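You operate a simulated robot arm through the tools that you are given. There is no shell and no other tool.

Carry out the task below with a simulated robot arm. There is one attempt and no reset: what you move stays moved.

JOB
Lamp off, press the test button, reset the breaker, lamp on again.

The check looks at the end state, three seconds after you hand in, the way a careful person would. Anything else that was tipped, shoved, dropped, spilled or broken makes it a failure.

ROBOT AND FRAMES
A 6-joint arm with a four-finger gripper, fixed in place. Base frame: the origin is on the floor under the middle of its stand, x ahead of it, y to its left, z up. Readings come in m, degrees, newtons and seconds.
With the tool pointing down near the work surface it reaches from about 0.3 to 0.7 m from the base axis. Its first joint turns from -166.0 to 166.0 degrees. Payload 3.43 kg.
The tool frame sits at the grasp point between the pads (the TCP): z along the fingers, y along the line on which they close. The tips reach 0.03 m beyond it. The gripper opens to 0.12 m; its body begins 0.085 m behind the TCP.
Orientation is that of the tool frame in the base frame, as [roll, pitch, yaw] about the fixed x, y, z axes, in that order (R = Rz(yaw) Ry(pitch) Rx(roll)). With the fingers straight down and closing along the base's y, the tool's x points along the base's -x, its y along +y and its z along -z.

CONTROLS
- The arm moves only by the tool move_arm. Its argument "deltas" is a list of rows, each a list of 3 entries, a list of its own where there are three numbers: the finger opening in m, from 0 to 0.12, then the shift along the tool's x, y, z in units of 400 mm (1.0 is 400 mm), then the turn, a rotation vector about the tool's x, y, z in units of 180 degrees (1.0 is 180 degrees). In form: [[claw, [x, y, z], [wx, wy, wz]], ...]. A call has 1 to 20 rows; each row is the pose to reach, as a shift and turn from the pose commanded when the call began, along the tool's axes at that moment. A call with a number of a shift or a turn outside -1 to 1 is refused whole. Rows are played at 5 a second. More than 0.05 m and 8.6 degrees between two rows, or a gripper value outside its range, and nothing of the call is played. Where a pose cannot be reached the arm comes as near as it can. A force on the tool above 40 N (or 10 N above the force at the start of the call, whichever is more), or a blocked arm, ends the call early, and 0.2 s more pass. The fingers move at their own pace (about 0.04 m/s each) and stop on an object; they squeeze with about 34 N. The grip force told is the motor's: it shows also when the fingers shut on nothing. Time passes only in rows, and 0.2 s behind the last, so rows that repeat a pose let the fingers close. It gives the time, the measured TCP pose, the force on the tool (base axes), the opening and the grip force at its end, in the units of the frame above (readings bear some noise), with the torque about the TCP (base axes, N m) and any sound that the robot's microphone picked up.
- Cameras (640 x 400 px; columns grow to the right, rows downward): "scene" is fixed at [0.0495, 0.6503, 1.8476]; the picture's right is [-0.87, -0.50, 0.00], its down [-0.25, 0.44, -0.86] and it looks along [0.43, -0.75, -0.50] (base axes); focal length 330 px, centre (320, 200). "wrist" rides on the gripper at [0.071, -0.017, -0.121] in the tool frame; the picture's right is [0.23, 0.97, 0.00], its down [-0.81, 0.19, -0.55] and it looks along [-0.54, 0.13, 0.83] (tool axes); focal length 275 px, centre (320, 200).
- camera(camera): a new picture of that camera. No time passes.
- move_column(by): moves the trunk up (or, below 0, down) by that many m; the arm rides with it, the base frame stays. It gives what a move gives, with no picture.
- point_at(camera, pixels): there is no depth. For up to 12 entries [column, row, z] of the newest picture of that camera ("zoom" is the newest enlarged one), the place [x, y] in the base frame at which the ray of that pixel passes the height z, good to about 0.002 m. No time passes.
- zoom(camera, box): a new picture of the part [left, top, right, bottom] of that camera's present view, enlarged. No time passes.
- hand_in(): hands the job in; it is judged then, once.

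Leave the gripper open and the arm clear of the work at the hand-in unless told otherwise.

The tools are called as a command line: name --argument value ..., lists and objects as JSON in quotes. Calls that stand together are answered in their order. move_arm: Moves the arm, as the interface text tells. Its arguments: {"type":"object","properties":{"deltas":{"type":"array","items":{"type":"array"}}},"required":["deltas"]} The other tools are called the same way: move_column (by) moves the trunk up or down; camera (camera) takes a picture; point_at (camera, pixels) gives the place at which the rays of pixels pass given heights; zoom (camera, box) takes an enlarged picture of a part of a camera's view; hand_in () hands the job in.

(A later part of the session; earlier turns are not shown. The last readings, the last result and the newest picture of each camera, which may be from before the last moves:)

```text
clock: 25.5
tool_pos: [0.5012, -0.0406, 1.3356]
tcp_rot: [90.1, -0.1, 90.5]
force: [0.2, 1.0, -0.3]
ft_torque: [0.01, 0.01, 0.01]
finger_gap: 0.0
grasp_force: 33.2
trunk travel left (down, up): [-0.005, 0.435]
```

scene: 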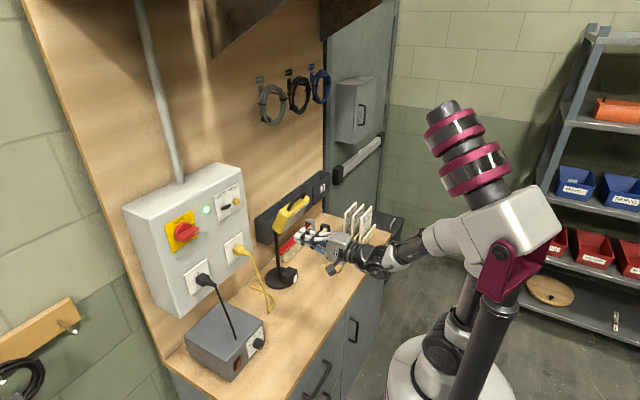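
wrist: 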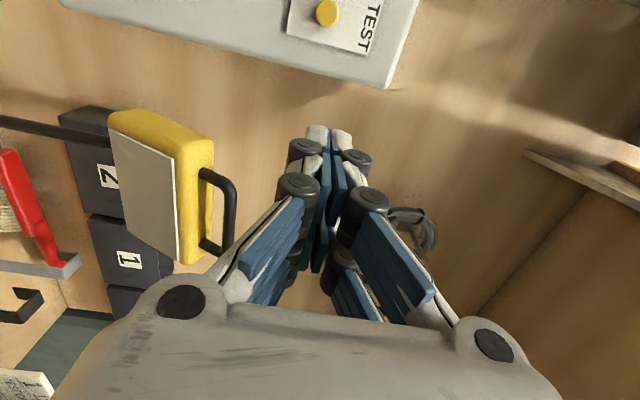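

That worked from the actual pose, and it is now at (0.501, -0.041, 1.336). Next I'll slide to y≈0.017 and slightly forward, to x≈0.55 and z≈1.346.

move_arm --deltas '[[0, [0.036, 0.007, 0.031], [0, 0, 0]], [0, [0.0725, 0.014, 0.0625], [0, 0, 0]], [0, [0.109, 0.02, 0.094], [0, 0, 0]], [0, [0.145, 0.0275, 0.125], [0, 0, 0]], [0, [0.145, 0.0275, 0.125], [0, 0, 0]]]'

camera --camera "wrist"

camera --camera "scene"

```text
clock: 26.7
tool_pos: [0.5462, -0.016, 1.3523]
tcp_rot: [90.4, -0.1, 91.6]
force: [-0.9, -0.2, 1.3]
ft_torque: [-0.01, -0.03, 0.01]
finger_gap: 0.0
grasp_force: 33.2
out of reach, approached as far as the arm can: row 2, 3, 4, 5
trunk travel left (down, up): [-0.005, 0.435]
```

```text
taken
```

wrist: 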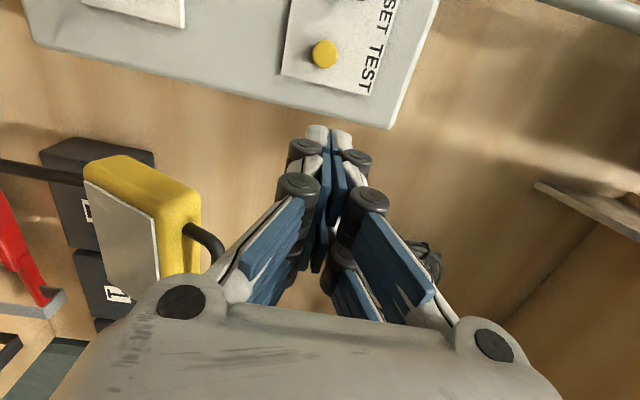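

```text
taken
```

scene: 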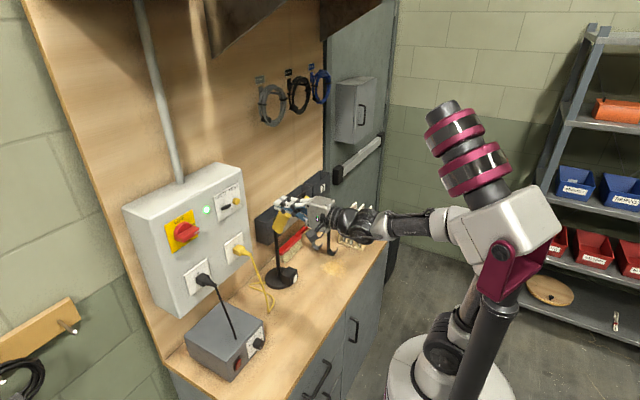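

It stopped short again: y=-0.016 with yaw drifting to 91.6°, so a joint limit is involved. I'll look closely at the arm's shape before choosing another approach.

zoom --camera "scene" --box '[260, 90, 580, 290]'

zoom --camera "scene" --box '[360, 180, 580, 400]'

zoom --camera "wrist" --box '[260, 0, 420, 100]'

```text
2.00 times, centred on (420, 190) of scene
```

zoom: 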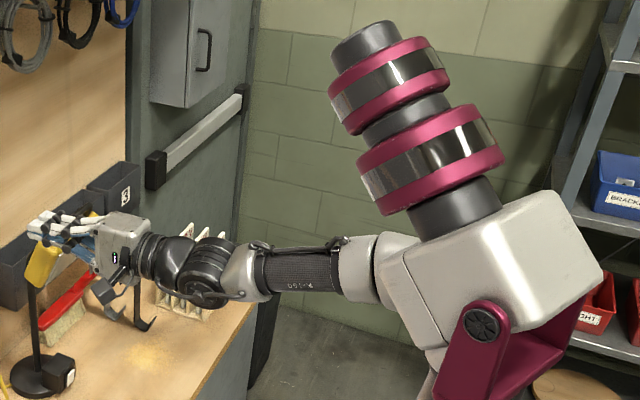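

```text
1.82 times, centred on (470, 290) of scene
```

zoom: 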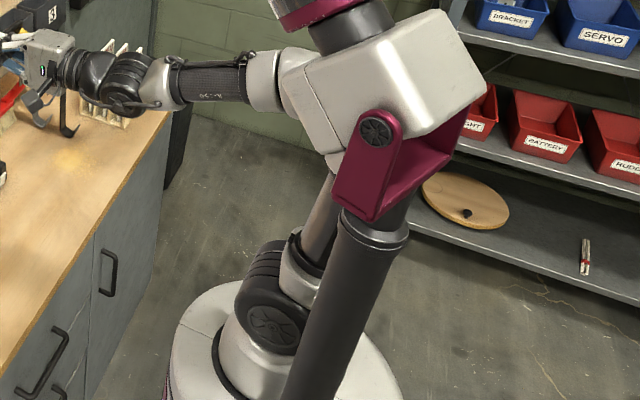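

```text
4.00 times, centred on (340, 50) of wrist
```

zoom: 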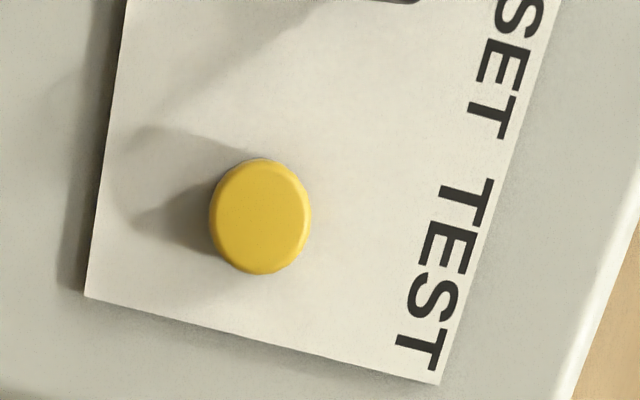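

The limit seems tied to how close the wrist sits to the base, so going forward first should ease it. I'll advance 5 cm in +x; the tips stay about 5 cm short of the button.

move_arm --deltas '[[0, [0, 0, 0.03], [0, 0, 0]], [0, [0, 0, 0.06], [0, 0, 0]], [0, [0, 0, 0.09], [0, 0, 0]], [0, [0, 0, 0.125], [0, 0, 0]], [0, [0, 0, 0.125], [0, 0, 0]]]'

camera --camera "wrist"

zoom --camera "scene" --box '[190, 150, 350, 250]'

```text
clock: 27.9
tool_pos: [0.5966, -0.0248, 1.3556]
tcp_rot: [90.2, 0.0, 91.0]
force: [-0.2, -0.4, 0.0]
ft_torque: [0.0, 0.01, -0.02]
finger_gap: 0.0
grasp_force: 32.9
out of reach, approached as far as the arm can: row 1, 2, 3, 4, 5
trunk travel left (down, up): [-0.005, 0.435]
```

```text
taken
```

wrist: 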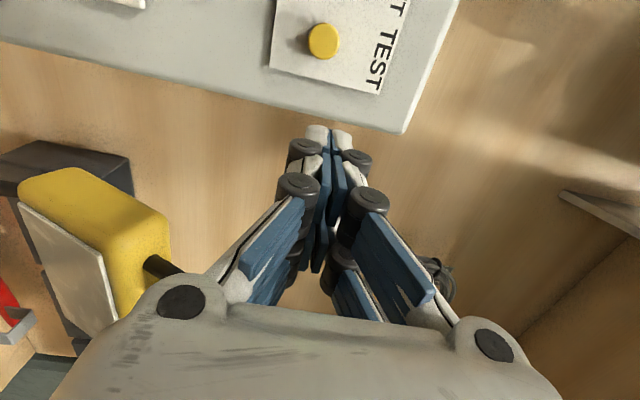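

```text
4.00 times, centred on (270, 200) of scene
```

zoom: 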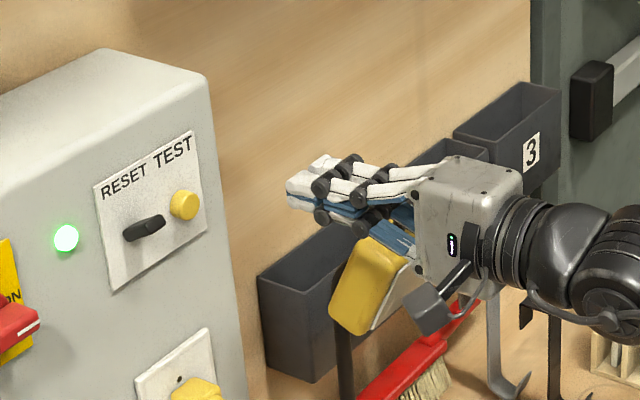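

I think the stall is a wrist singularity: with the tool level it lines up with the forearm. Tilting the tool 45° down, as I did for the lamp, should avoid it. I'll tilt in place at TCP x=0.597, where the tips stay clear of the panel.

move_arm --deltas '[[0, [0, 0, -0.01], [0.0417, 0, 0]], [0, [0, 0, -0.02], [0.0833, 0, 0]], [0, [0, 0, -0.03], [0.125, 0, 0]], [0, [0, 0, -0.04], [0.1667, 0, 0]], [0, [0, 0, -0.05], [0.2083, 0, 0]], [0, [0, 0, -0.05], [0.25, 0, 0]], [0, [0, 0, -0.05], [0.25, 0, 0]]]'

camera --camera "wrist"

camera --camera "scene"

```text
clock: 29.5
tool_pos: [0.5784, -0.0252, 1.3578]
tcp_rot: [135.2, 0.1, 90.5]
force: [0.0, -0.1, 0.0]
ft_torque: [0.03, -0.03, 0.07]
finger_gap: 0.0
grasp_force: 33.4
out of reach, approached as far as the arm can: row 2, 3
trunk travel left (down, up): [-0.005, 0.435]
```

```text
taken
```

wrist: 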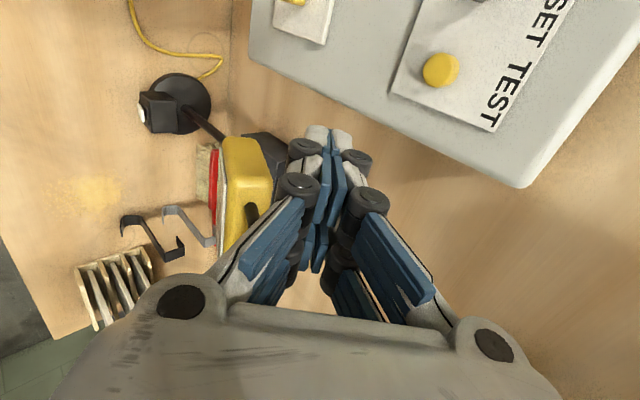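

```text
taken
```

scene: 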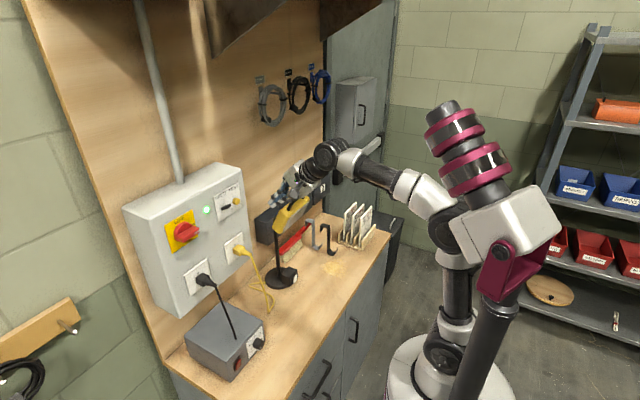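

That worked: roll is 135° (45° down) and the pose was reached. TEST is at wrist (440,70). I'll use point_at and zooms to refine the positions of the button and lever.

zoom --camera "wrist" --box '[380, 0, 540, 140]'

zoom --camera "scene" --box '[200, 170, 300, 230]'

point_at --camera "wrist" --pixels '[[440, 70, 1.34], [440, 70, 1.35], [440, 70, 1.36], [478, 2, 1.35], [478, 2, 1.36], [478, 2, 1.37]]'

point_at --camera "scene" --pixels '[[236.2, 201.2, 1.34], [236.2, 201.2, 1.35], [236.2, 201.2, 1.36], [228.5, 205.5, 1.35], [228.5, 205.5, 1.36], [228.5, 205.5, 1.37]]'

```text
2.86 times, centred on (460, 70) of wrist
```

zoom: 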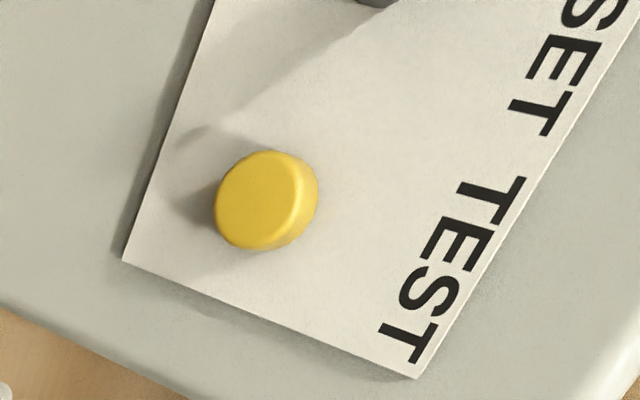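

```text
6.40 times, centred on (250, 200) of scene
```

zoom: 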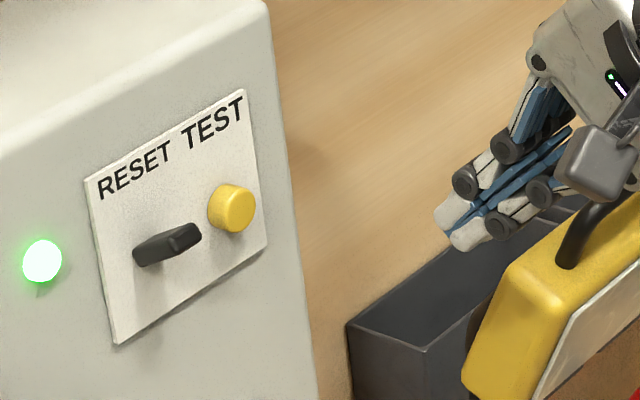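

```text
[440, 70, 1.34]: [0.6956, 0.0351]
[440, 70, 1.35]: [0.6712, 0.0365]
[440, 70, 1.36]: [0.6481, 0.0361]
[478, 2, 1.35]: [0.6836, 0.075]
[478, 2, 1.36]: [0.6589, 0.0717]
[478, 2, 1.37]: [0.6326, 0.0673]
```

```text
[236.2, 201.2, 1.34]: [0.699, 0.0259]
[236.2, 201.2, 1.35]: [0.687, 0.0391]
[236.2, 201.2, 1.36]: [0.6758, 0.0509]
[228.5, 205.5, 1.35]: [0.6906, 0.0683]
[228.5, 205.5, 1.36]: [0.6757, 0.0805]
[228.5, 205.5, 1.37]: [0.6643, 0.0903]
```

TEST is at about (0.686, 0.035, 1.346), roughly 22 mm across; the lever is near (0.67, 0.083, 1.363). I'll bring the +y lobe to about 2 cm in front of TEST, at TCP (0.64, 0.0195, 1.355).

move_arm --deltas '[[0, [0.028, 0.0259, 0.0286], [0, 0, 0]], [0, [0.0559, 0.0518, 0.0571], [0, 0, 0]], [0, [0.0839, 0.0777, 0.0857], [0, 0, 0]], [0, [0.1118, 0.1036, 0.1142], [0, 0, 0]], [0, [0.1118, 0.1036, 0.1142], [0, 0, 0]]]'

camera --camera "wrist"

zoom --camera "wrist" --box '[300, 60, 460, 160]'

zoom --camera "scene" --box '[200, 170, 300, 230]'

```text
clock: 30.7
tool_pos: [0.638, 0.0181, 1.3519]
tcp_rot: [135.1, 0.0, 90.4]
force: [0.3, 0.7, -0.2]
ft_torque: [0.01, 0.01, 0.03]
finger_gap: 0.0
grasp_force: 33.5
trunk travel left (down, up): [-0.005, 0.435]
```

```text
taken
```

wrist: 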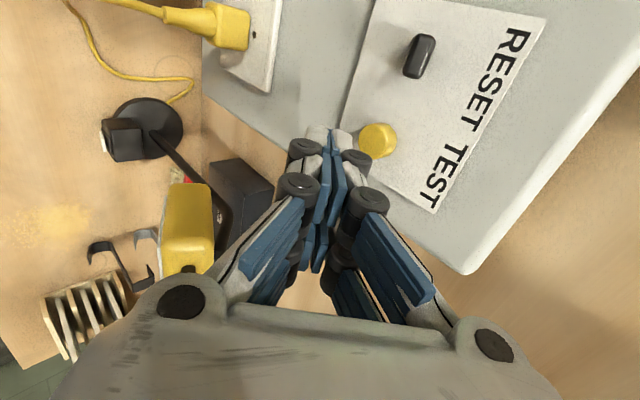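

```text
4.00 times, centred on (380, 110) of wrist
```

zoom: 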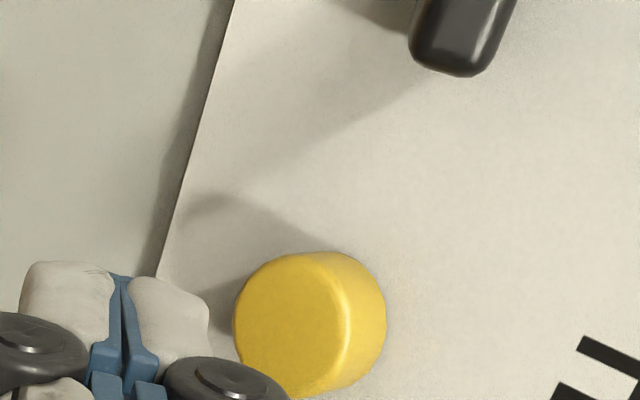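

```text
6.40 times, centred on (250, 200) of scene
```

zoom: 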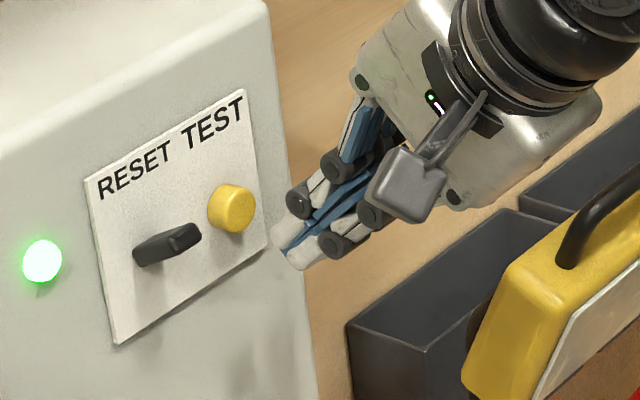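

The lobe tip lines up with TEST, which the wrist view puts at (0.687, 0.035, 1.348). I'll creep forward in +x by 14 mm.

move_arm --deltas '[[0, [0, 0.0062, 0.0062], [0, 0, 0]], [0, [0, 0.0124, 0.0124], [0, 0, 0]], [0, [0, 0.0186, 0.0186], [0, 0, 0]], [0, [0, 0.0247, 0.0247], [0, 0, 0]]]'

zoom --camera "wrist" --box '[300, 60, 460, 160]'

zoom --camera "scene" --box '[200, 170, 300, 230]'

```text
clock: 31.7
tool_pos: [0.6518, 0.0191, 1.3533]
tcp_rot: [135.1, 0.0, 90.4]
force: [0.2, 0.1, -1.1]
ft_torque: [-0.01, -0.03, -0.02]
finger_gap: 0.0
grasp_force: 33.6
trunk travel left (down, up): [-0.005, 0.435]
```

```text
4.00 times, centred on (380, 110) of wrist
```

zoom: 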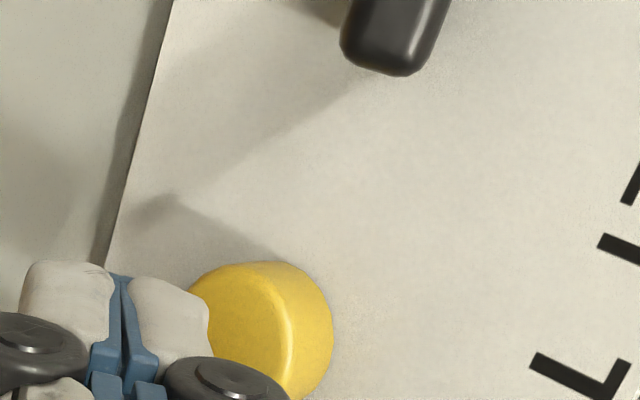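

```text
6.40 times, centred on (250, 200) of scene
```

zoom: 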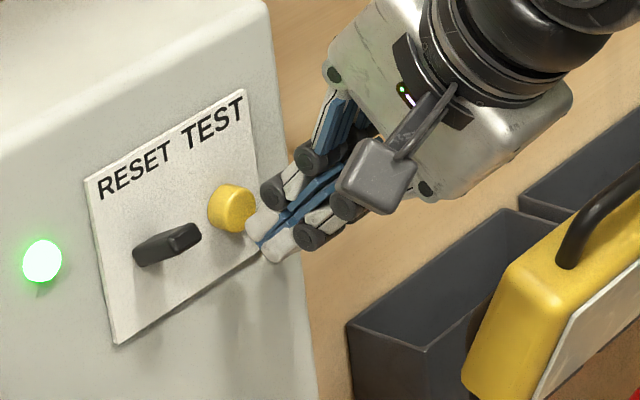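

The tip is about 1 cm from the button's face and the green light is still on. Another 6 mm.

move_arm --deltas '[[0, [0, 0.0035, 0.0035], [0, 0, 0]], [0, [0, 0.0071, 0.0071], [0, 0, 0]], [0, [0, 0.0106, 0.0106], [0, 0, 0]]]'

zoom --camera "wrist" --box '[300, 60, 460, 160]'

zoom --camera "scene" --box '[200, 170, 300, 230]'

```text
clock: 32.5
tool_pos: [0.6575, 0.0201, 1.3513]
tcp_rot: [135.2, 0.0, 90.4]
force: [0.6, -0.3, -0.1]
ft_torque: [-0.01, -0.01, 0.01]
finger_gap: 0.0001
grasp_force: 33.5
trunk travel left (down, up): [-0.005, 0.435]
```

```text
4.00 times, centred on (380, 110) of wrist
```

zoom: 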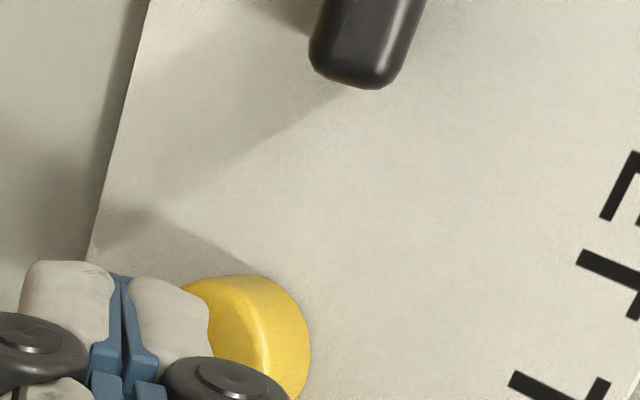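

```text
6.40 times, centred on (250, 200) of scene
```

zoom: 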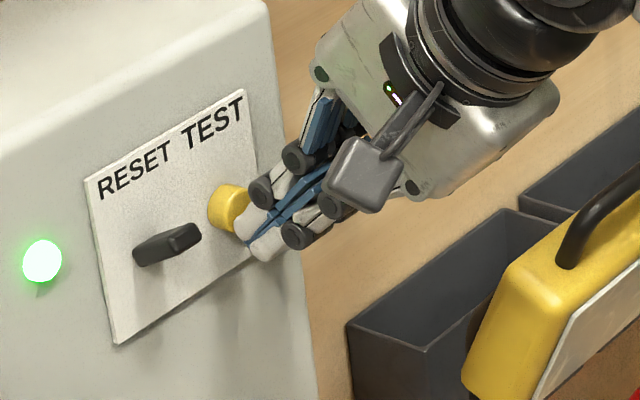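

Still free. Another 4 mm.

move_arm --deltas '[[0, [0, 0.0035, 0.0035], [0, 0, 0]], [0, [0, 0.0071, 0.0071], [0, 0, 0]]]'

zoom --camera "scene" --box '[200, 170, 300, 230]'

```text
clock: 33.1
tool_pos: [0.6616, 0.0209, 1.3532]
tcp_rot: [135.1, 0.0, 90.5]
force: [-0.1, -0.1, 0.3]
ft_torque: [-0.04, -0.02, 0.02]
finger_gap: 0.0002
grasp_force: 33.0
trunk travel left (down, up): [-0.005, 0.435]
```

```text
6.40 times, centred on (250, 200) of scene
```

zoom: 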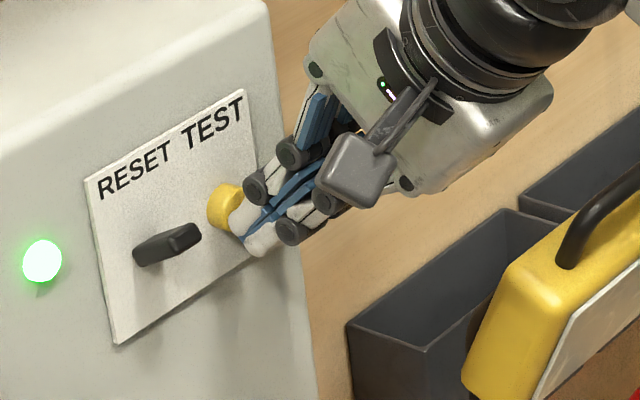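

No force yet. I'll go on another 5 mm, watching the green light and the force.

move_arm --deltas '[[0, [0, 0.0035, 0.0035], [0, 0, 0]], [0, [0, 0.0062, 0.0062], [0, 0, 0]], [0, [0, 0.0088, 0.0088], [0, 0, 0]]]'

zoom --camera "scene" --box '[200, 170, 300, 230]'

zoom --camera "wrist" --box '[300, 60, 460, 160]'

```text
clock: 33.9
tool_pos: [0.6659, 0.018, 1.3511]
tcp_rot: [135.1, 0.1, 90.5]
force: [-3.1, 1.0, 0.2]
ft_torque: [0.01, 0.05, 0.06]
finger_gap: 0.0003
grasp_force: 33.3
trunk travel left (down, up): [-0.005, 0.435]
heard: click
```

```text
6.40 times, centred on (250, 200) of scene
```

zoom: 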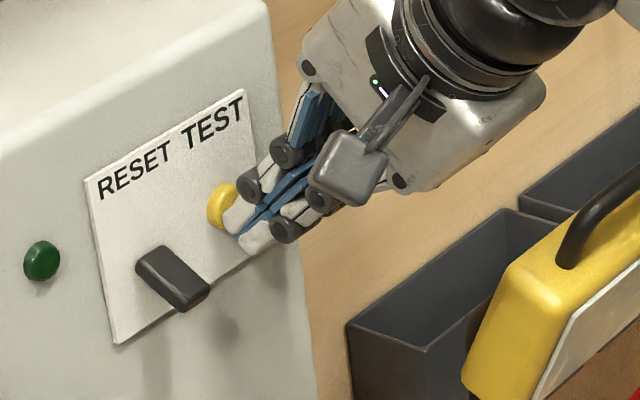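

```text
4.00 times, centred on (380, 110) of wrist
```

zoom: 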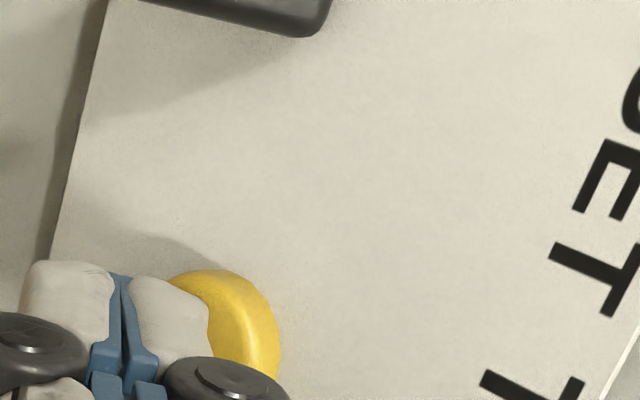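

Click: the breaker tripped, the green light is off and the lever has dropped. I'll back straight off 5 cm in -x and look.

move_arm --deltas '[[0, [0, -0.0177, -0.0177], [0, 0, 0]], [0, [0, -0.0442, -0.0442], [0, 0, 0]], [0, [0, -0.0707, -0.0707], [0, 0, 0]], [0, [0, -0.0884, -0.0884], [0, 0, 0]], [0, [0, -0.0884, -0.0884], [0, 0, 0]]]'

camera --camera "wrist"

camera --camera "scene"

zoom --camera "scene" --box '[200, 170, 280, 220]'

zoom --camera "wrist" --box '[360, 0, 520, 120]'

```text
clock: 35.1
tool_pos: [0.6174, 0.0183, 1.3518]
tcp_rot: [135.0, 0.0, 90.6]
force: [0.1, 0.4, -0.7]
ft_torque: [0.02, -0.02, -0.01]
finger_gap: 0.0
grasp_force: 33.5
trunk travel left (down, up): [-0.005, 0.435]
```

```text
taken
```

wrist: 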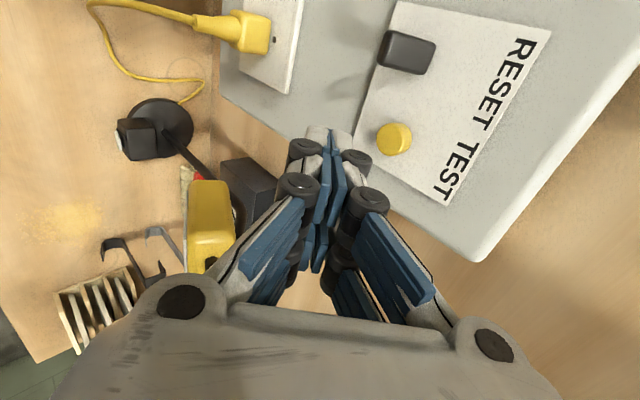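

```text
taken
```

scene: 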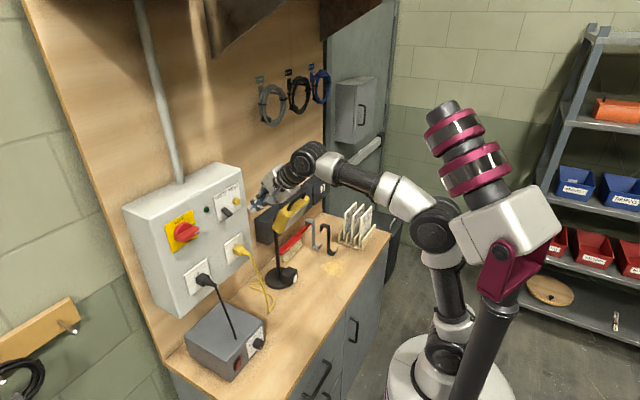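

```text
8.00 times, centred on (240, 195) of scene
```

zoom: 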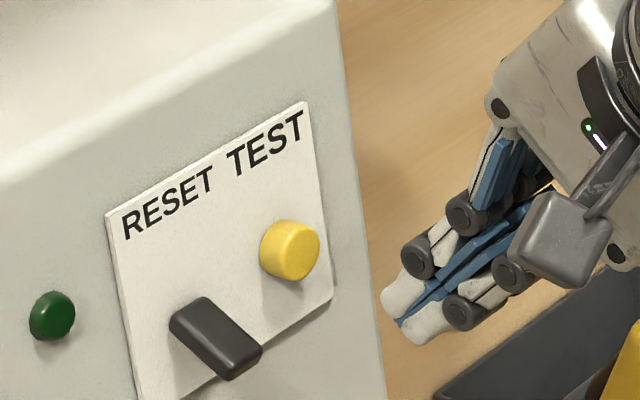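

```text
3.33 times, centred on (440, 60) of wrist
```

zoom: 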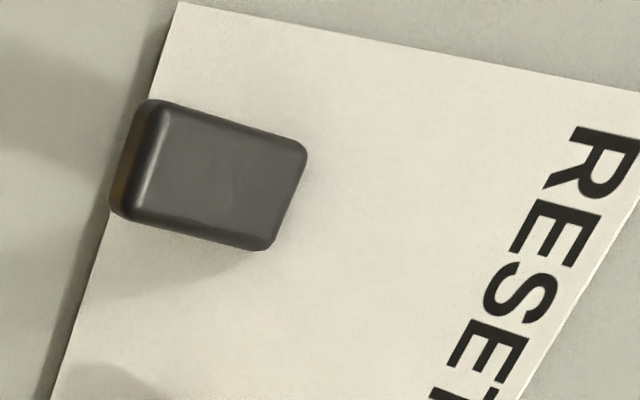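

The tripped lever now points about 30° down, with its tip near (0.672, 0.084, 1.332); before it pointed up. To reset it I'll push it up from below with the -y lobe. First I'll move back, sideways and down to (0.60, 0.097, 1.312), clear of the lever and TEST.

move_arm --deltas '[[0, [0.02, -0.0208, 0.0085], [0, 0, 0]], [0, [0.06, -0.0416, 0.017], [0, 0, 0]], [0, [0.105, -0.0624, 0.0254], [0, 0, 0]], [0, [0.15, -0.0832, 0.0339], [0, 0, 0]], [0, [0.196, -0.104, 0.0424], [0, 0, 0]], [0, [0.196, -0.104, 0.0424], [0, 0, 0]]]'

camera --camera "wrist"

camera --camera "scene"

zoom --camera "scene" --box '[190, 170, 290, 250]'

```text
clock: 36.5
tool_pos: [0.599, 0.0977, 1.312]
tcp_rot: [135.1, 0.0, 90.5]
force: [-0.7, -0.3, 0.5]
ft_torque: [0.01, 0.0, -0.01]
finger_gap: 0.0
grasp_force: 33.2
trunk travel left (down, up): [-0.005, 0.435]
```

```text
taken
```

wrist: 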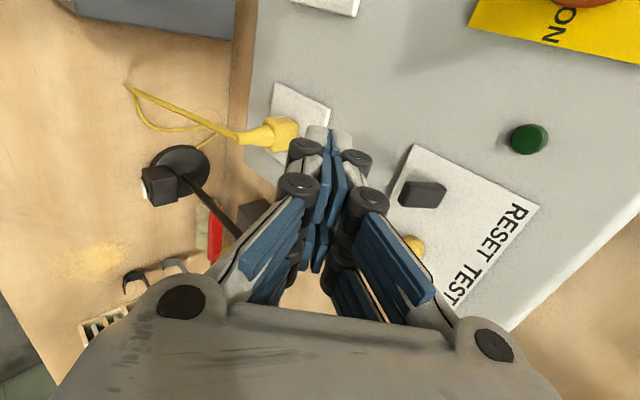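

```text
taken
```

scene: 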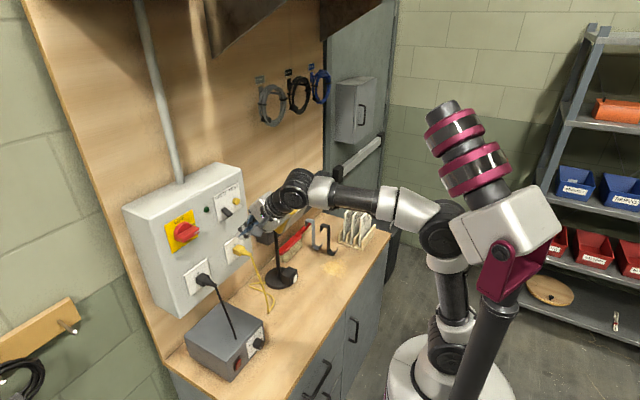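

```text
5.00 times, centred on (240, 210) of scene
```

zoom: 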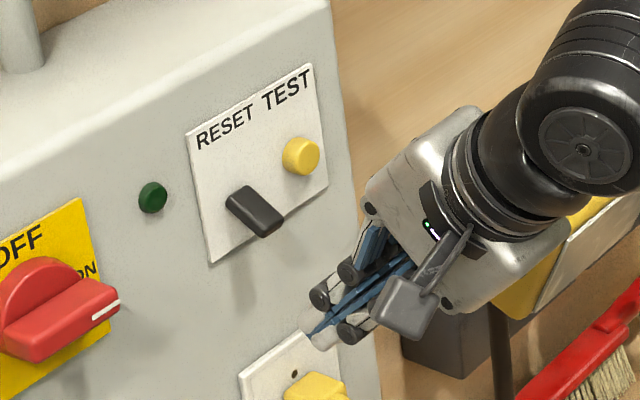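

The tips are below the lever's level, and the plug, at about (0.676, 0.068, 1.194), sits well below them. I'll go forward 5.2 cm so the lobe tip is underneath the lever.

move_arm --deltas '[[0, [0, 0.023, 0.023], [0, 0, 0]], [0, [0, 0.046, 0.046], [0, 0, 0]], [0, [0, 0.069, 0.069], [0, 0, 0]], [0, [0, 0.083, 0.083], [0, 0, 0]], [0, [0, 0.092, 0.092], [0, 0, 0]], [0, [0, 0.092, 0.092], [0, 0, 0]]]'

camera --camera "wrist"

zoom --camera "scene" --box '[190, 170, 290, 250]'

zoom --camera "wrist" --box '[290, 80, 450, 200]'

```text
clock: 37.9
tool_pos: [0.6503, 0.0982, 1.3114]
tcp_rot: [135.1, 0.0, 90.5]
force: [-0.9, -0.2, -0.9]
ft_torque: [0.0, 0.0, 0.0]
finger_gap: 0.0001
grasp_force: 34.0
trunk travel left (down, up): [-0.005, 0.435]
```

```text
taken
```

wrist: 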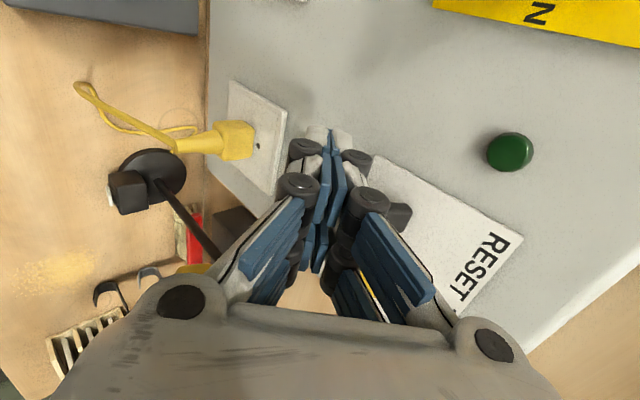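

```text
5.00 times, centred on (240, 210) of scene
```

zoom: 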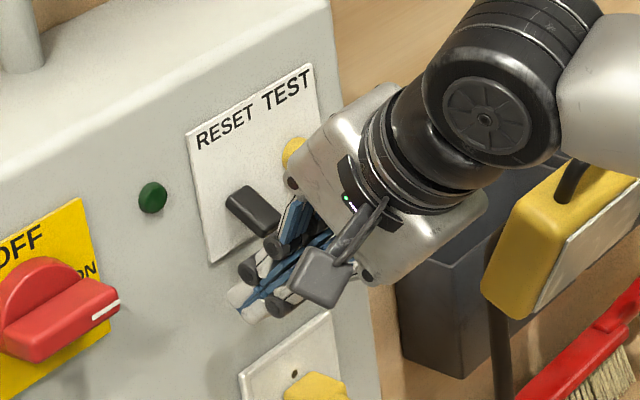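

```text
3.33 times, centred on (370, 140) of wrist
```

zoom: 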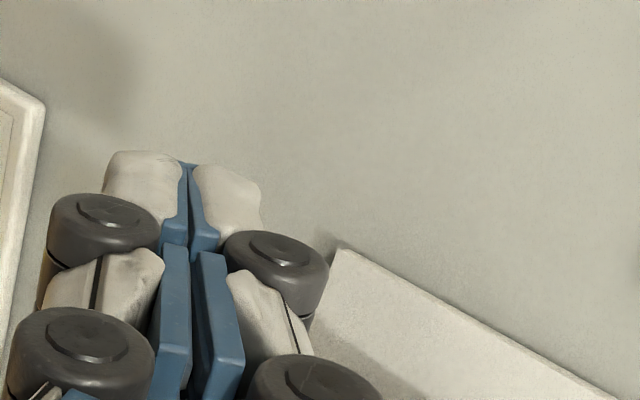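

The lobe is under the lever with no contact. I'll push straight up, 16 mm to begin with, watching the force.

move_arm --deltas '[[0, [0, 0.0071, -0.0071], [0, 0, 0]], [0, [0, 0.0141, -0.0141], [0, 0, 0]], [0, [0, 0.0212, -0.0212], [0, 0, 0]], [0, [0, 0.0283, -0.0283], [0, 0, 0]]]'

zoom --camera "scene" --box '[190, 170, 290, 250]'

zoom --camera "wrist" --box '[290, 80, 450, 200]'

```text
clock: 38.9
tool_pos: [0.6505, 0.0992, 1.3247]
tcp_rot: [135.5, -0.1, 90.5]
force: [-9.5, -2.3, -9.3]
ft_torque: [0.1, 0.17, -0.15]
finger_gap: 0.0001
grasp_force: 33.5
trunk travel left (down, up): [-0.005, 0.435]
```

```text
5.00 times, centred on (240, 210) of scene
```

zoom: 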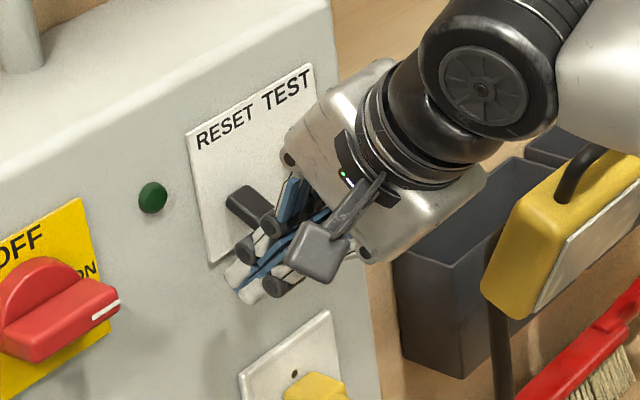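

```text
3.33 times, centred on (370, 140) of wrist
```

zoom: 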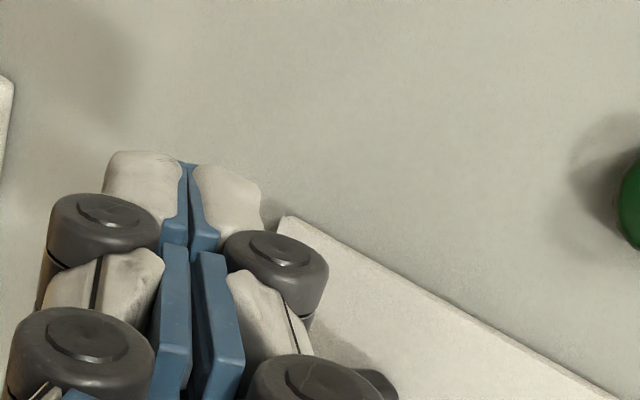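

The force rose to about 13 N along the 45° finger face, which is nearly in line with the lever, so it would only jam. I'll back down and out, then grip the lever by its sides and lift it.

move_arm --deltas '[[0, [0, -0.0141, 0.0141], [0, 0, 0]], [0, [0, -0.0283, 0.0283], [0, 0, 0]], [0, [0, -0.0526, 0.004], [0, 0, 0]], [0, [0, -0.0769, -0.0203], [0, 0, 0]], [0, [0, -0.1012, -0.0446], [0, 0, 0]], [0, [0, -0.1255, -0.0689], [0, 0, 0]], [0, [0, -0.1255, -0.0689], [0, 0, 0]]]'

zoom --camera "scene" --box '[190, 170, 290, 250]'

```text
clock: 40.5
tool_pos: [0.5958, 0.0981, 1.3104]
tcp_rot: [135.1, 0.0, 90.5]
force: [-0.7, -0.1, 0.0]
ft_torque: [0.0, 0.02, 0.04]
finger_gap: 0.0
grasp_force: 33.6
trunk travel left (down, up): [-0.005, 0.435]
```

```text
5.00 times, centred on (240, 210) of scene
```

zoom: 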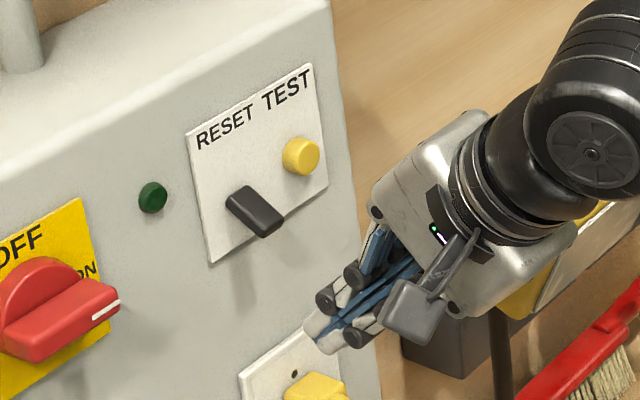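

The lever is unchanged. Next I'll back off a little to (0.57, 0.084, 1.34), turn the tool -90° about its axis so the fingers close along base y, and open to 45 mm.

move_arm --deltas '[[0, [-0.0032, 0.0006, -0.009], [0, 0, -0.0455]], [0, [-0.0064, 0.0013, -0.018], [0, 0, -0.0909]], [0, [-0.0095, 0.0019, -0.027], [0, 0, -0.1364]], [0, [-0.0127, 0.0025, -0.036], [0, 0, -0.1818]], [0, [-0.0159, 0.0032, -0.045], [0, 0, -0.2273]], [0, [-0.0191, 0.0038, -0.054], [0, 0, -0.2727]], [0, [-0.0223, 0.0045, -0.063], [0, 0, -0.3182]], [0, [-0.0255, 0.0051, -0.072], [0, 0, -0.3636]], [0, [-0.0286, 0.0057, -0.081], [0, 0, -0.4091]], [0, [-0.0318, 0.0064, -0.09], [0, 0, -0.4545]], [0, [-0.035, 0.007, -0.099], [0, 0, -0.5]], [0.045, [-0.035, 0.007, -0.099], [0, 0, -0.5]], [0.045, [-0.035, 0.007, -0.099], [0, 0, -0.5]], [0.045, [-0.035, 0.007, -0.099], [0, 0, -0.5]], [0.045, [-0.035, 0.007, -0.099], [0, 0, -0.5]]]'

camera --camera "wrist"

zoom --camera "scene" --box '[190, 150, 310, 250]'

```text
clock: 43.7
tool_pos: [0.5697, 0.0825, 1.3417]
tcp_rot: [-179.9, 44.9, -179.4]
force: [0.2, 0.4, 0.3]
ft_torque: [-0.03, 0.0, 0.0]
finger_gap: 0.045
grasp_force: 0.0
trunk travel left (down, up): [-0.005, 0.435]
```

```text
taken
```

wrist: 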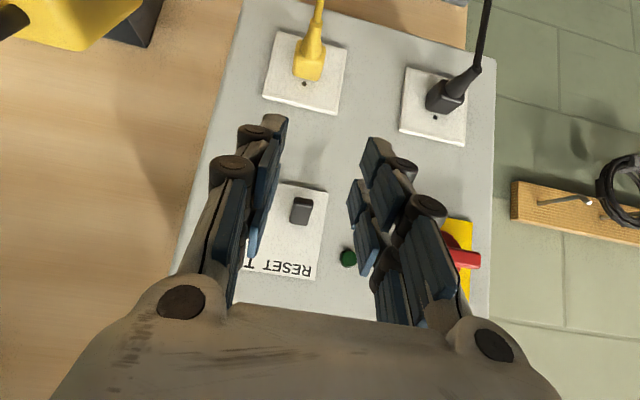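

```text
4.00 times, centred on (250, 200) of scene
```

zoom: 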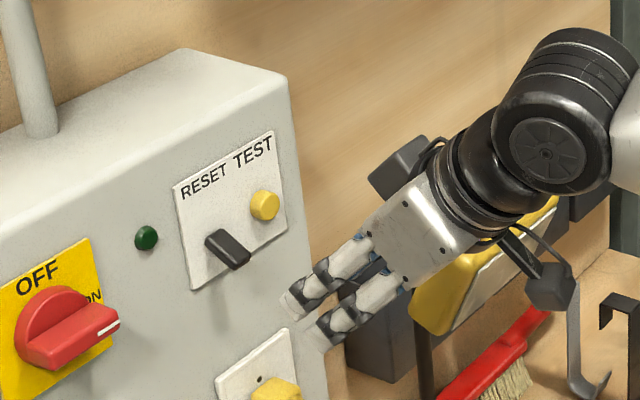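

The fingers now straddle the lever, seen at wrist (301,210), and the gap is 45 mm. I'll zoom in to check the sideways centring.

zoom --camera "wrist" --box '[230, 130, 390, 270]'

point_at --camera "wrist" --pixels '[[291, 212, 1.335], [313, 212, 1.335], [301, 198, 1.345], [301, 223, 1.325]]'

```text
2.86 times, centred on (310, 200) of wrist
```

zoom: 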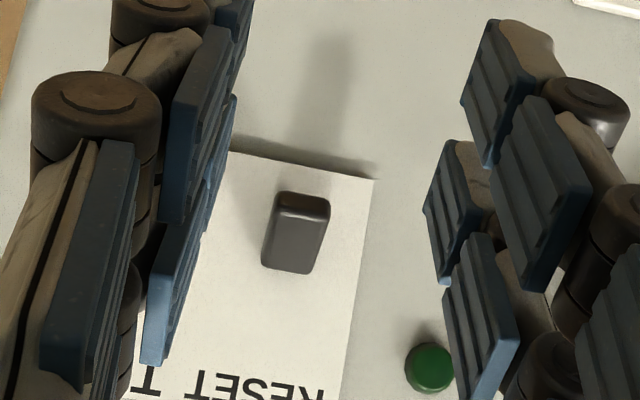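

```text
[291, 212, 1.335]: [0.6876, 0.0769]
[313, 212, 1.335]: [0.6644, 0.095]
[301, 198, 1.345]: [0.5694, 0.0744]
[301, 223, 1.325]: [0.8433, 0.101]
```

The lever is centred at y≈0.085 and about 18 mm wide, which matches the gripper's centre. I'll advance to TCP (0.645, 0.085, 1.331) with the fingers open around the lever.

move_arm --deltas '[[0.045, [-0.0232, 0.0005, 0.0299], [0, 0, 0]], [0.045, [-0.0463, 0.001, 0.0597], [0, 0, 0]], [0.045, [-0.0695, 0.0015, 0.0896], [0, 0, 0]], [0.045, [-0.0926, 0.002, 0.1194], [0, 0, 0]], [0.045, [-0.1158, 0.0025, 0.1493], [0, 0, 0]], [0.045, [-0.1158, 0.0025, 0.1493], [0, 0, 0]]]'

camera --camera "wrist"

zoom --camera "scene" --box '[190, 170, 290, 250]'

zoom --camera "wrist" --box '[250, 110, 410, 250]'

```text
clock: 45.1
tool_pos: [0.6433, 0.0841, 1.3325]
tcp_rot: [-179.9, 44.8, -179.4]
force: [0.2, -0.9, -1.1]
ft_torque: [0.0, -0.02, 0.02]
finger_gap: 0.0452
grasp_force: 0.1
trunk travel left (down, up): [-0.005, 0.435]
```

```text
taken
```

wrist: 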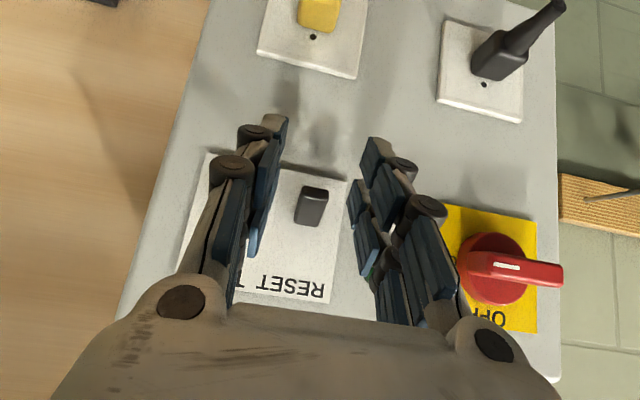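

```text
5.00 times, centred on (240, 210) of scene
```

zoom: 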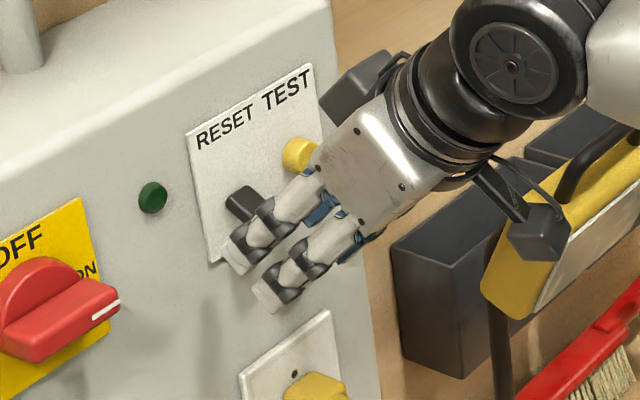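

```text
2.86 times, centred on (330, 180) of wrist
```

zoom: 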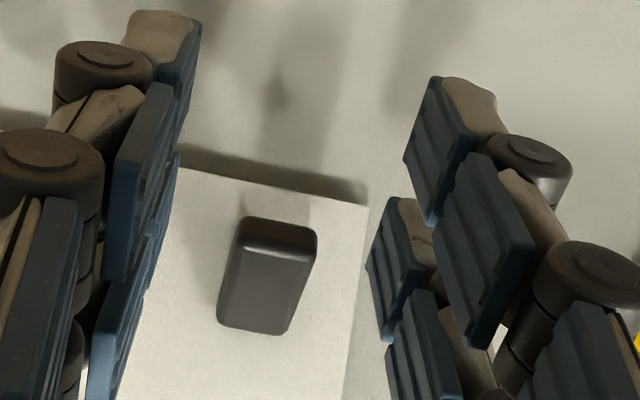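

The lever sits centred between the front finger pair. I'll go 6 mm further forward, then close on the lever's sides.

move_arm --deltas '[[0.045, [-0.0053, 0, 0.0053], [0, 0, 0]], [0.045, [-0.0106, 0, 0.0106], [0, 0, 0]], [0.03, [-0.0106, 0, 0.0106], [0, 0, 0]], [0.02, [-0.0106, 0, 0.0106], [0, 0, 0]], [0.01, [-0.0106, 0, 0.0106], [0, 0, 0]], [0.01, [-0.0106, 0, 0.0106], [0, 0, 0]], [0.01, [-0.0106, 0, 0.0106], [0, 0, 0]]]'

camera --camera "wrist"

zoom --camera "scene" --box '[190, 170, 290, 250]'

zoom --camera "wrist" --box '[250, 110, 410, 250]'

```text
clock: 46.7
tool_pos: [0.652, 0.0856, 1.331]
tcp_rot: [-180.0, 44.9, -179.5]
force: [0.9, 1.1, 0.5]
ft_torque: [0.07, -0.01, -0.32]
finger_gap: 0.0173
grasp_force: 45.0
trunk travel left (down, up): [-0.005, 0.435]
```

```text
taken
```

wrist: 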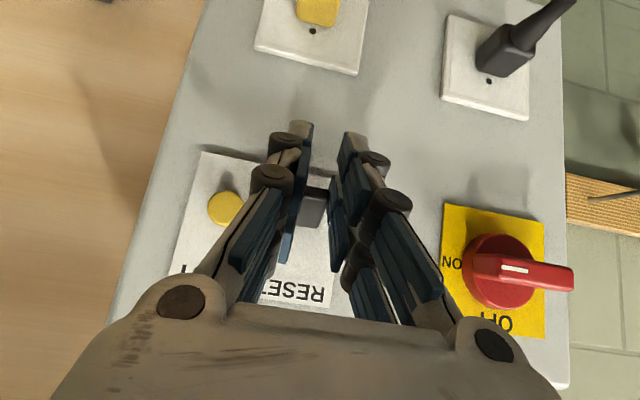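

```text
5.00 times, centred on (240, 210) of scene
```

zoom: 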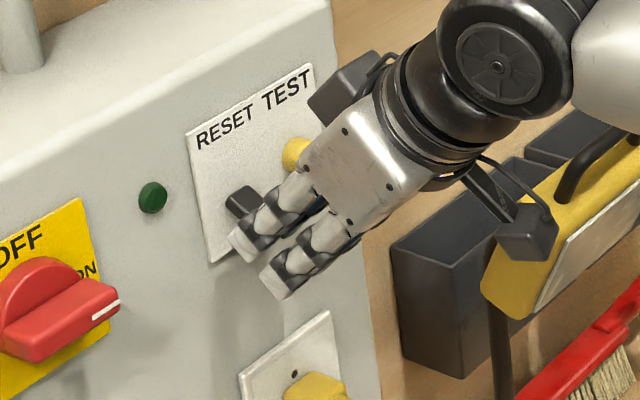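

```text
2.86 times, centred on (330, 180) of wrist
```

zoom: 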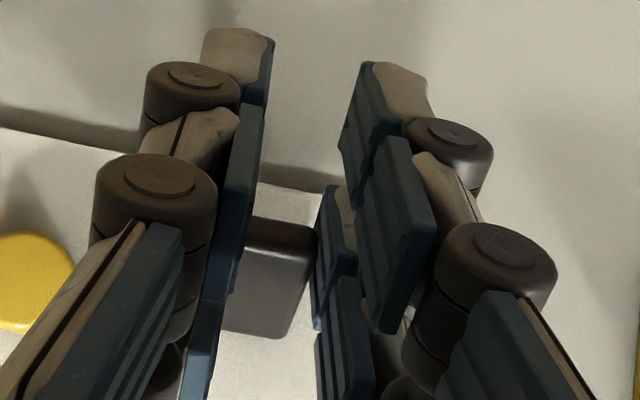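

The lever is gripped: gap 17.3 mm, grip 45 N. I'll lift it along its arc, halfway first.

move_arm --deltas '[[0.01, [-0.0028, 0, -0.007], [0, 0, 0]], [0.01, [-0.0057, 0, -0.0141], [0, 0, 0]], [0.01, [-0.01, 0, -0.0198], [0, 0, 0]], [0.01, [-0.0145, 0, -0.0255], [0, 0, 0]]]'

zoom --camera "scene" --box '[190, 170, 290, 250]'

zoom --camera "wrist" --box '[250, 110, 410, 250]'

```text
clock: 47.7
tool_pos: [0.6486, 0.0848, 1.334]
tcp_rot: [-179.8, 43.8, -179.4]
force: [-2.4, -1.4, -34.0]
ft_torque: [0.13, 1.56, -0.42]
finger_gap: 0.0174
grasp_force: 45.5
trunk travel left (down, up): [-0.005, 0.435]
```

```text
5.00 times, centred on (240, 210) of scene
```

zoom: 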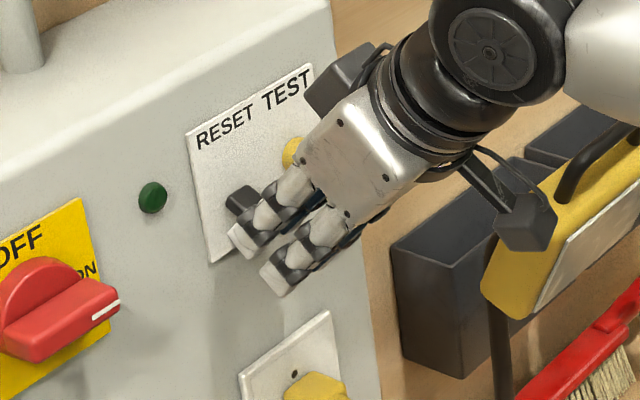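

```text
2.86 times, centred on (330, 180) of wrist
```

zoom: 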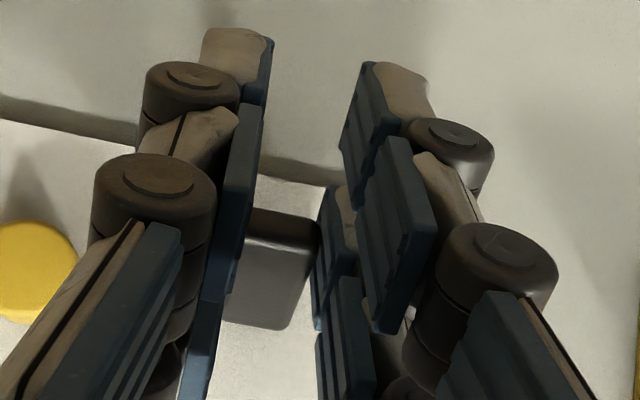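

The force reached 34 N with almost no movement. Clamped pads can't let the lever pivot while I only translate. I'll lower back to the starting point, open, and withdraw, then push from below with a level fingertip.

move_arm --deltas '[[0.01, [0.007, 0, 0.013], [0, 0, 0]], [0.01, [0.0145, 0, 0.0255], [0, 0, 0]], [0.045, [0.0145, 0, 0.0255], [0, 0, 0]], [0.045, [0.0145, 0, 0.0255], [0, 0, 0]], [0.045, [0.0145, 0, 0.0255], [0, 0, 0]], [0.045, [0.0145, 0, 0.0255], [0, 0, 0]], [0.045, [0.0498, 0, -0.0099], [0, 0, 0]], [0.045, [0.0852, 0, -0.0452], [0, 0, 0]], [0.045, [0.1205, 0, -0.0806], [0, 0, 0]], [0.045, [0.1559, 0, -0.1159], [0, 0, 0]], [0.045, [0.1559, 0, -0.1159], [0, 0, 0]]]'

camera --camera "wrist"

zoom --camera "scene" --box '[200, 170, 280, 220]'

```text
clock: 50.1
tool_pos: [0.5704, 0.085, 1.3311]
tcp_rot: [-180.0, 44.9, -179.4]
force: [0.0, 0.3, -1.0]
ft_torque: [0.03, -0.01, -0.02]
finger_gap: 0.0448
grasp_force: 0.1
trunk travel left (down, up): [-0.005, 0.435]
```

```text
taken
```

wrist: 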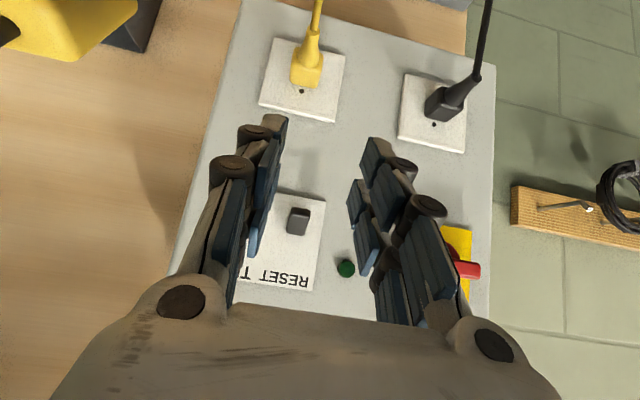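

```text
8.00 times, centred on (240, 195) of scene
```

zoom: 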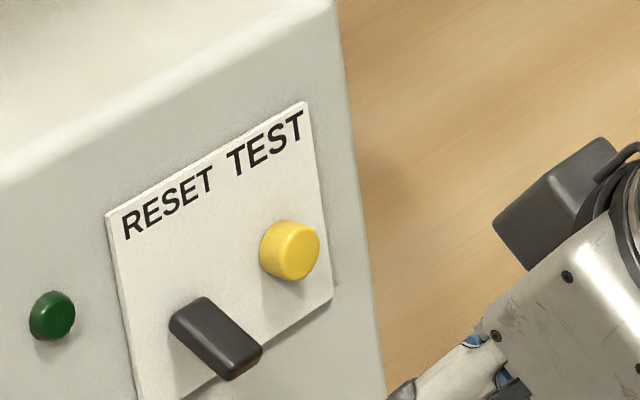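

The lever and panel are unchanged. Next I'll close the fingers, back off a little and turn the tool +90° about its axis again, as I had it for TEST.

move_arm --deltas '[[0, [0.0082, -0.008, 0.0018], [0, 0, 0.0455]], [0, [0.0164, -0.0159, 0.0035], [0, 0, 0.0909]], [0, [0.0245, -0.0239, 0.0053], [0, 0, 0.1364]], [0, [0.0327, -0.0318, 0.0071], [0, 0, 0.1818]], [0, [0.0409, -0.0398, 0.0089], [0, 0, 0.2273]], [0, [0.0491, -0.0477, 0.0106], [0, 0, 0.2727]], [0, [0.0573, -0.0557, 0.0124], [0, 0, 0.3182]], [0, [0.0655, -0.0636, 0.0142], [0, 0, 0.3636]], [0, [0.0736, -0.0716, 0.016], [0, 0, 0.4091]], [0, [0.0818, -0.0795, 0.0177], [0, 0, 0.4545]], [0, [0.09, -0.0875, 0.0195], [0, 0, 0.5]], [0, [0.09, -0.0875, 0.0195], [0, 0, 0.5]]]'

```text
clock: 52.7
tool_pos: [0.5512, 0.0483, 1.3012]
tcp_rot: [135.2, -0.1, 90.5]
force: [-0.2, 0.5, 0.6]
ft_torque: [-0.03, -0.02, 0.0]
finger_gap: 0.0
grasp_force: 33.4
trunk travel left (down, up): [-0.005, 0.435]
```

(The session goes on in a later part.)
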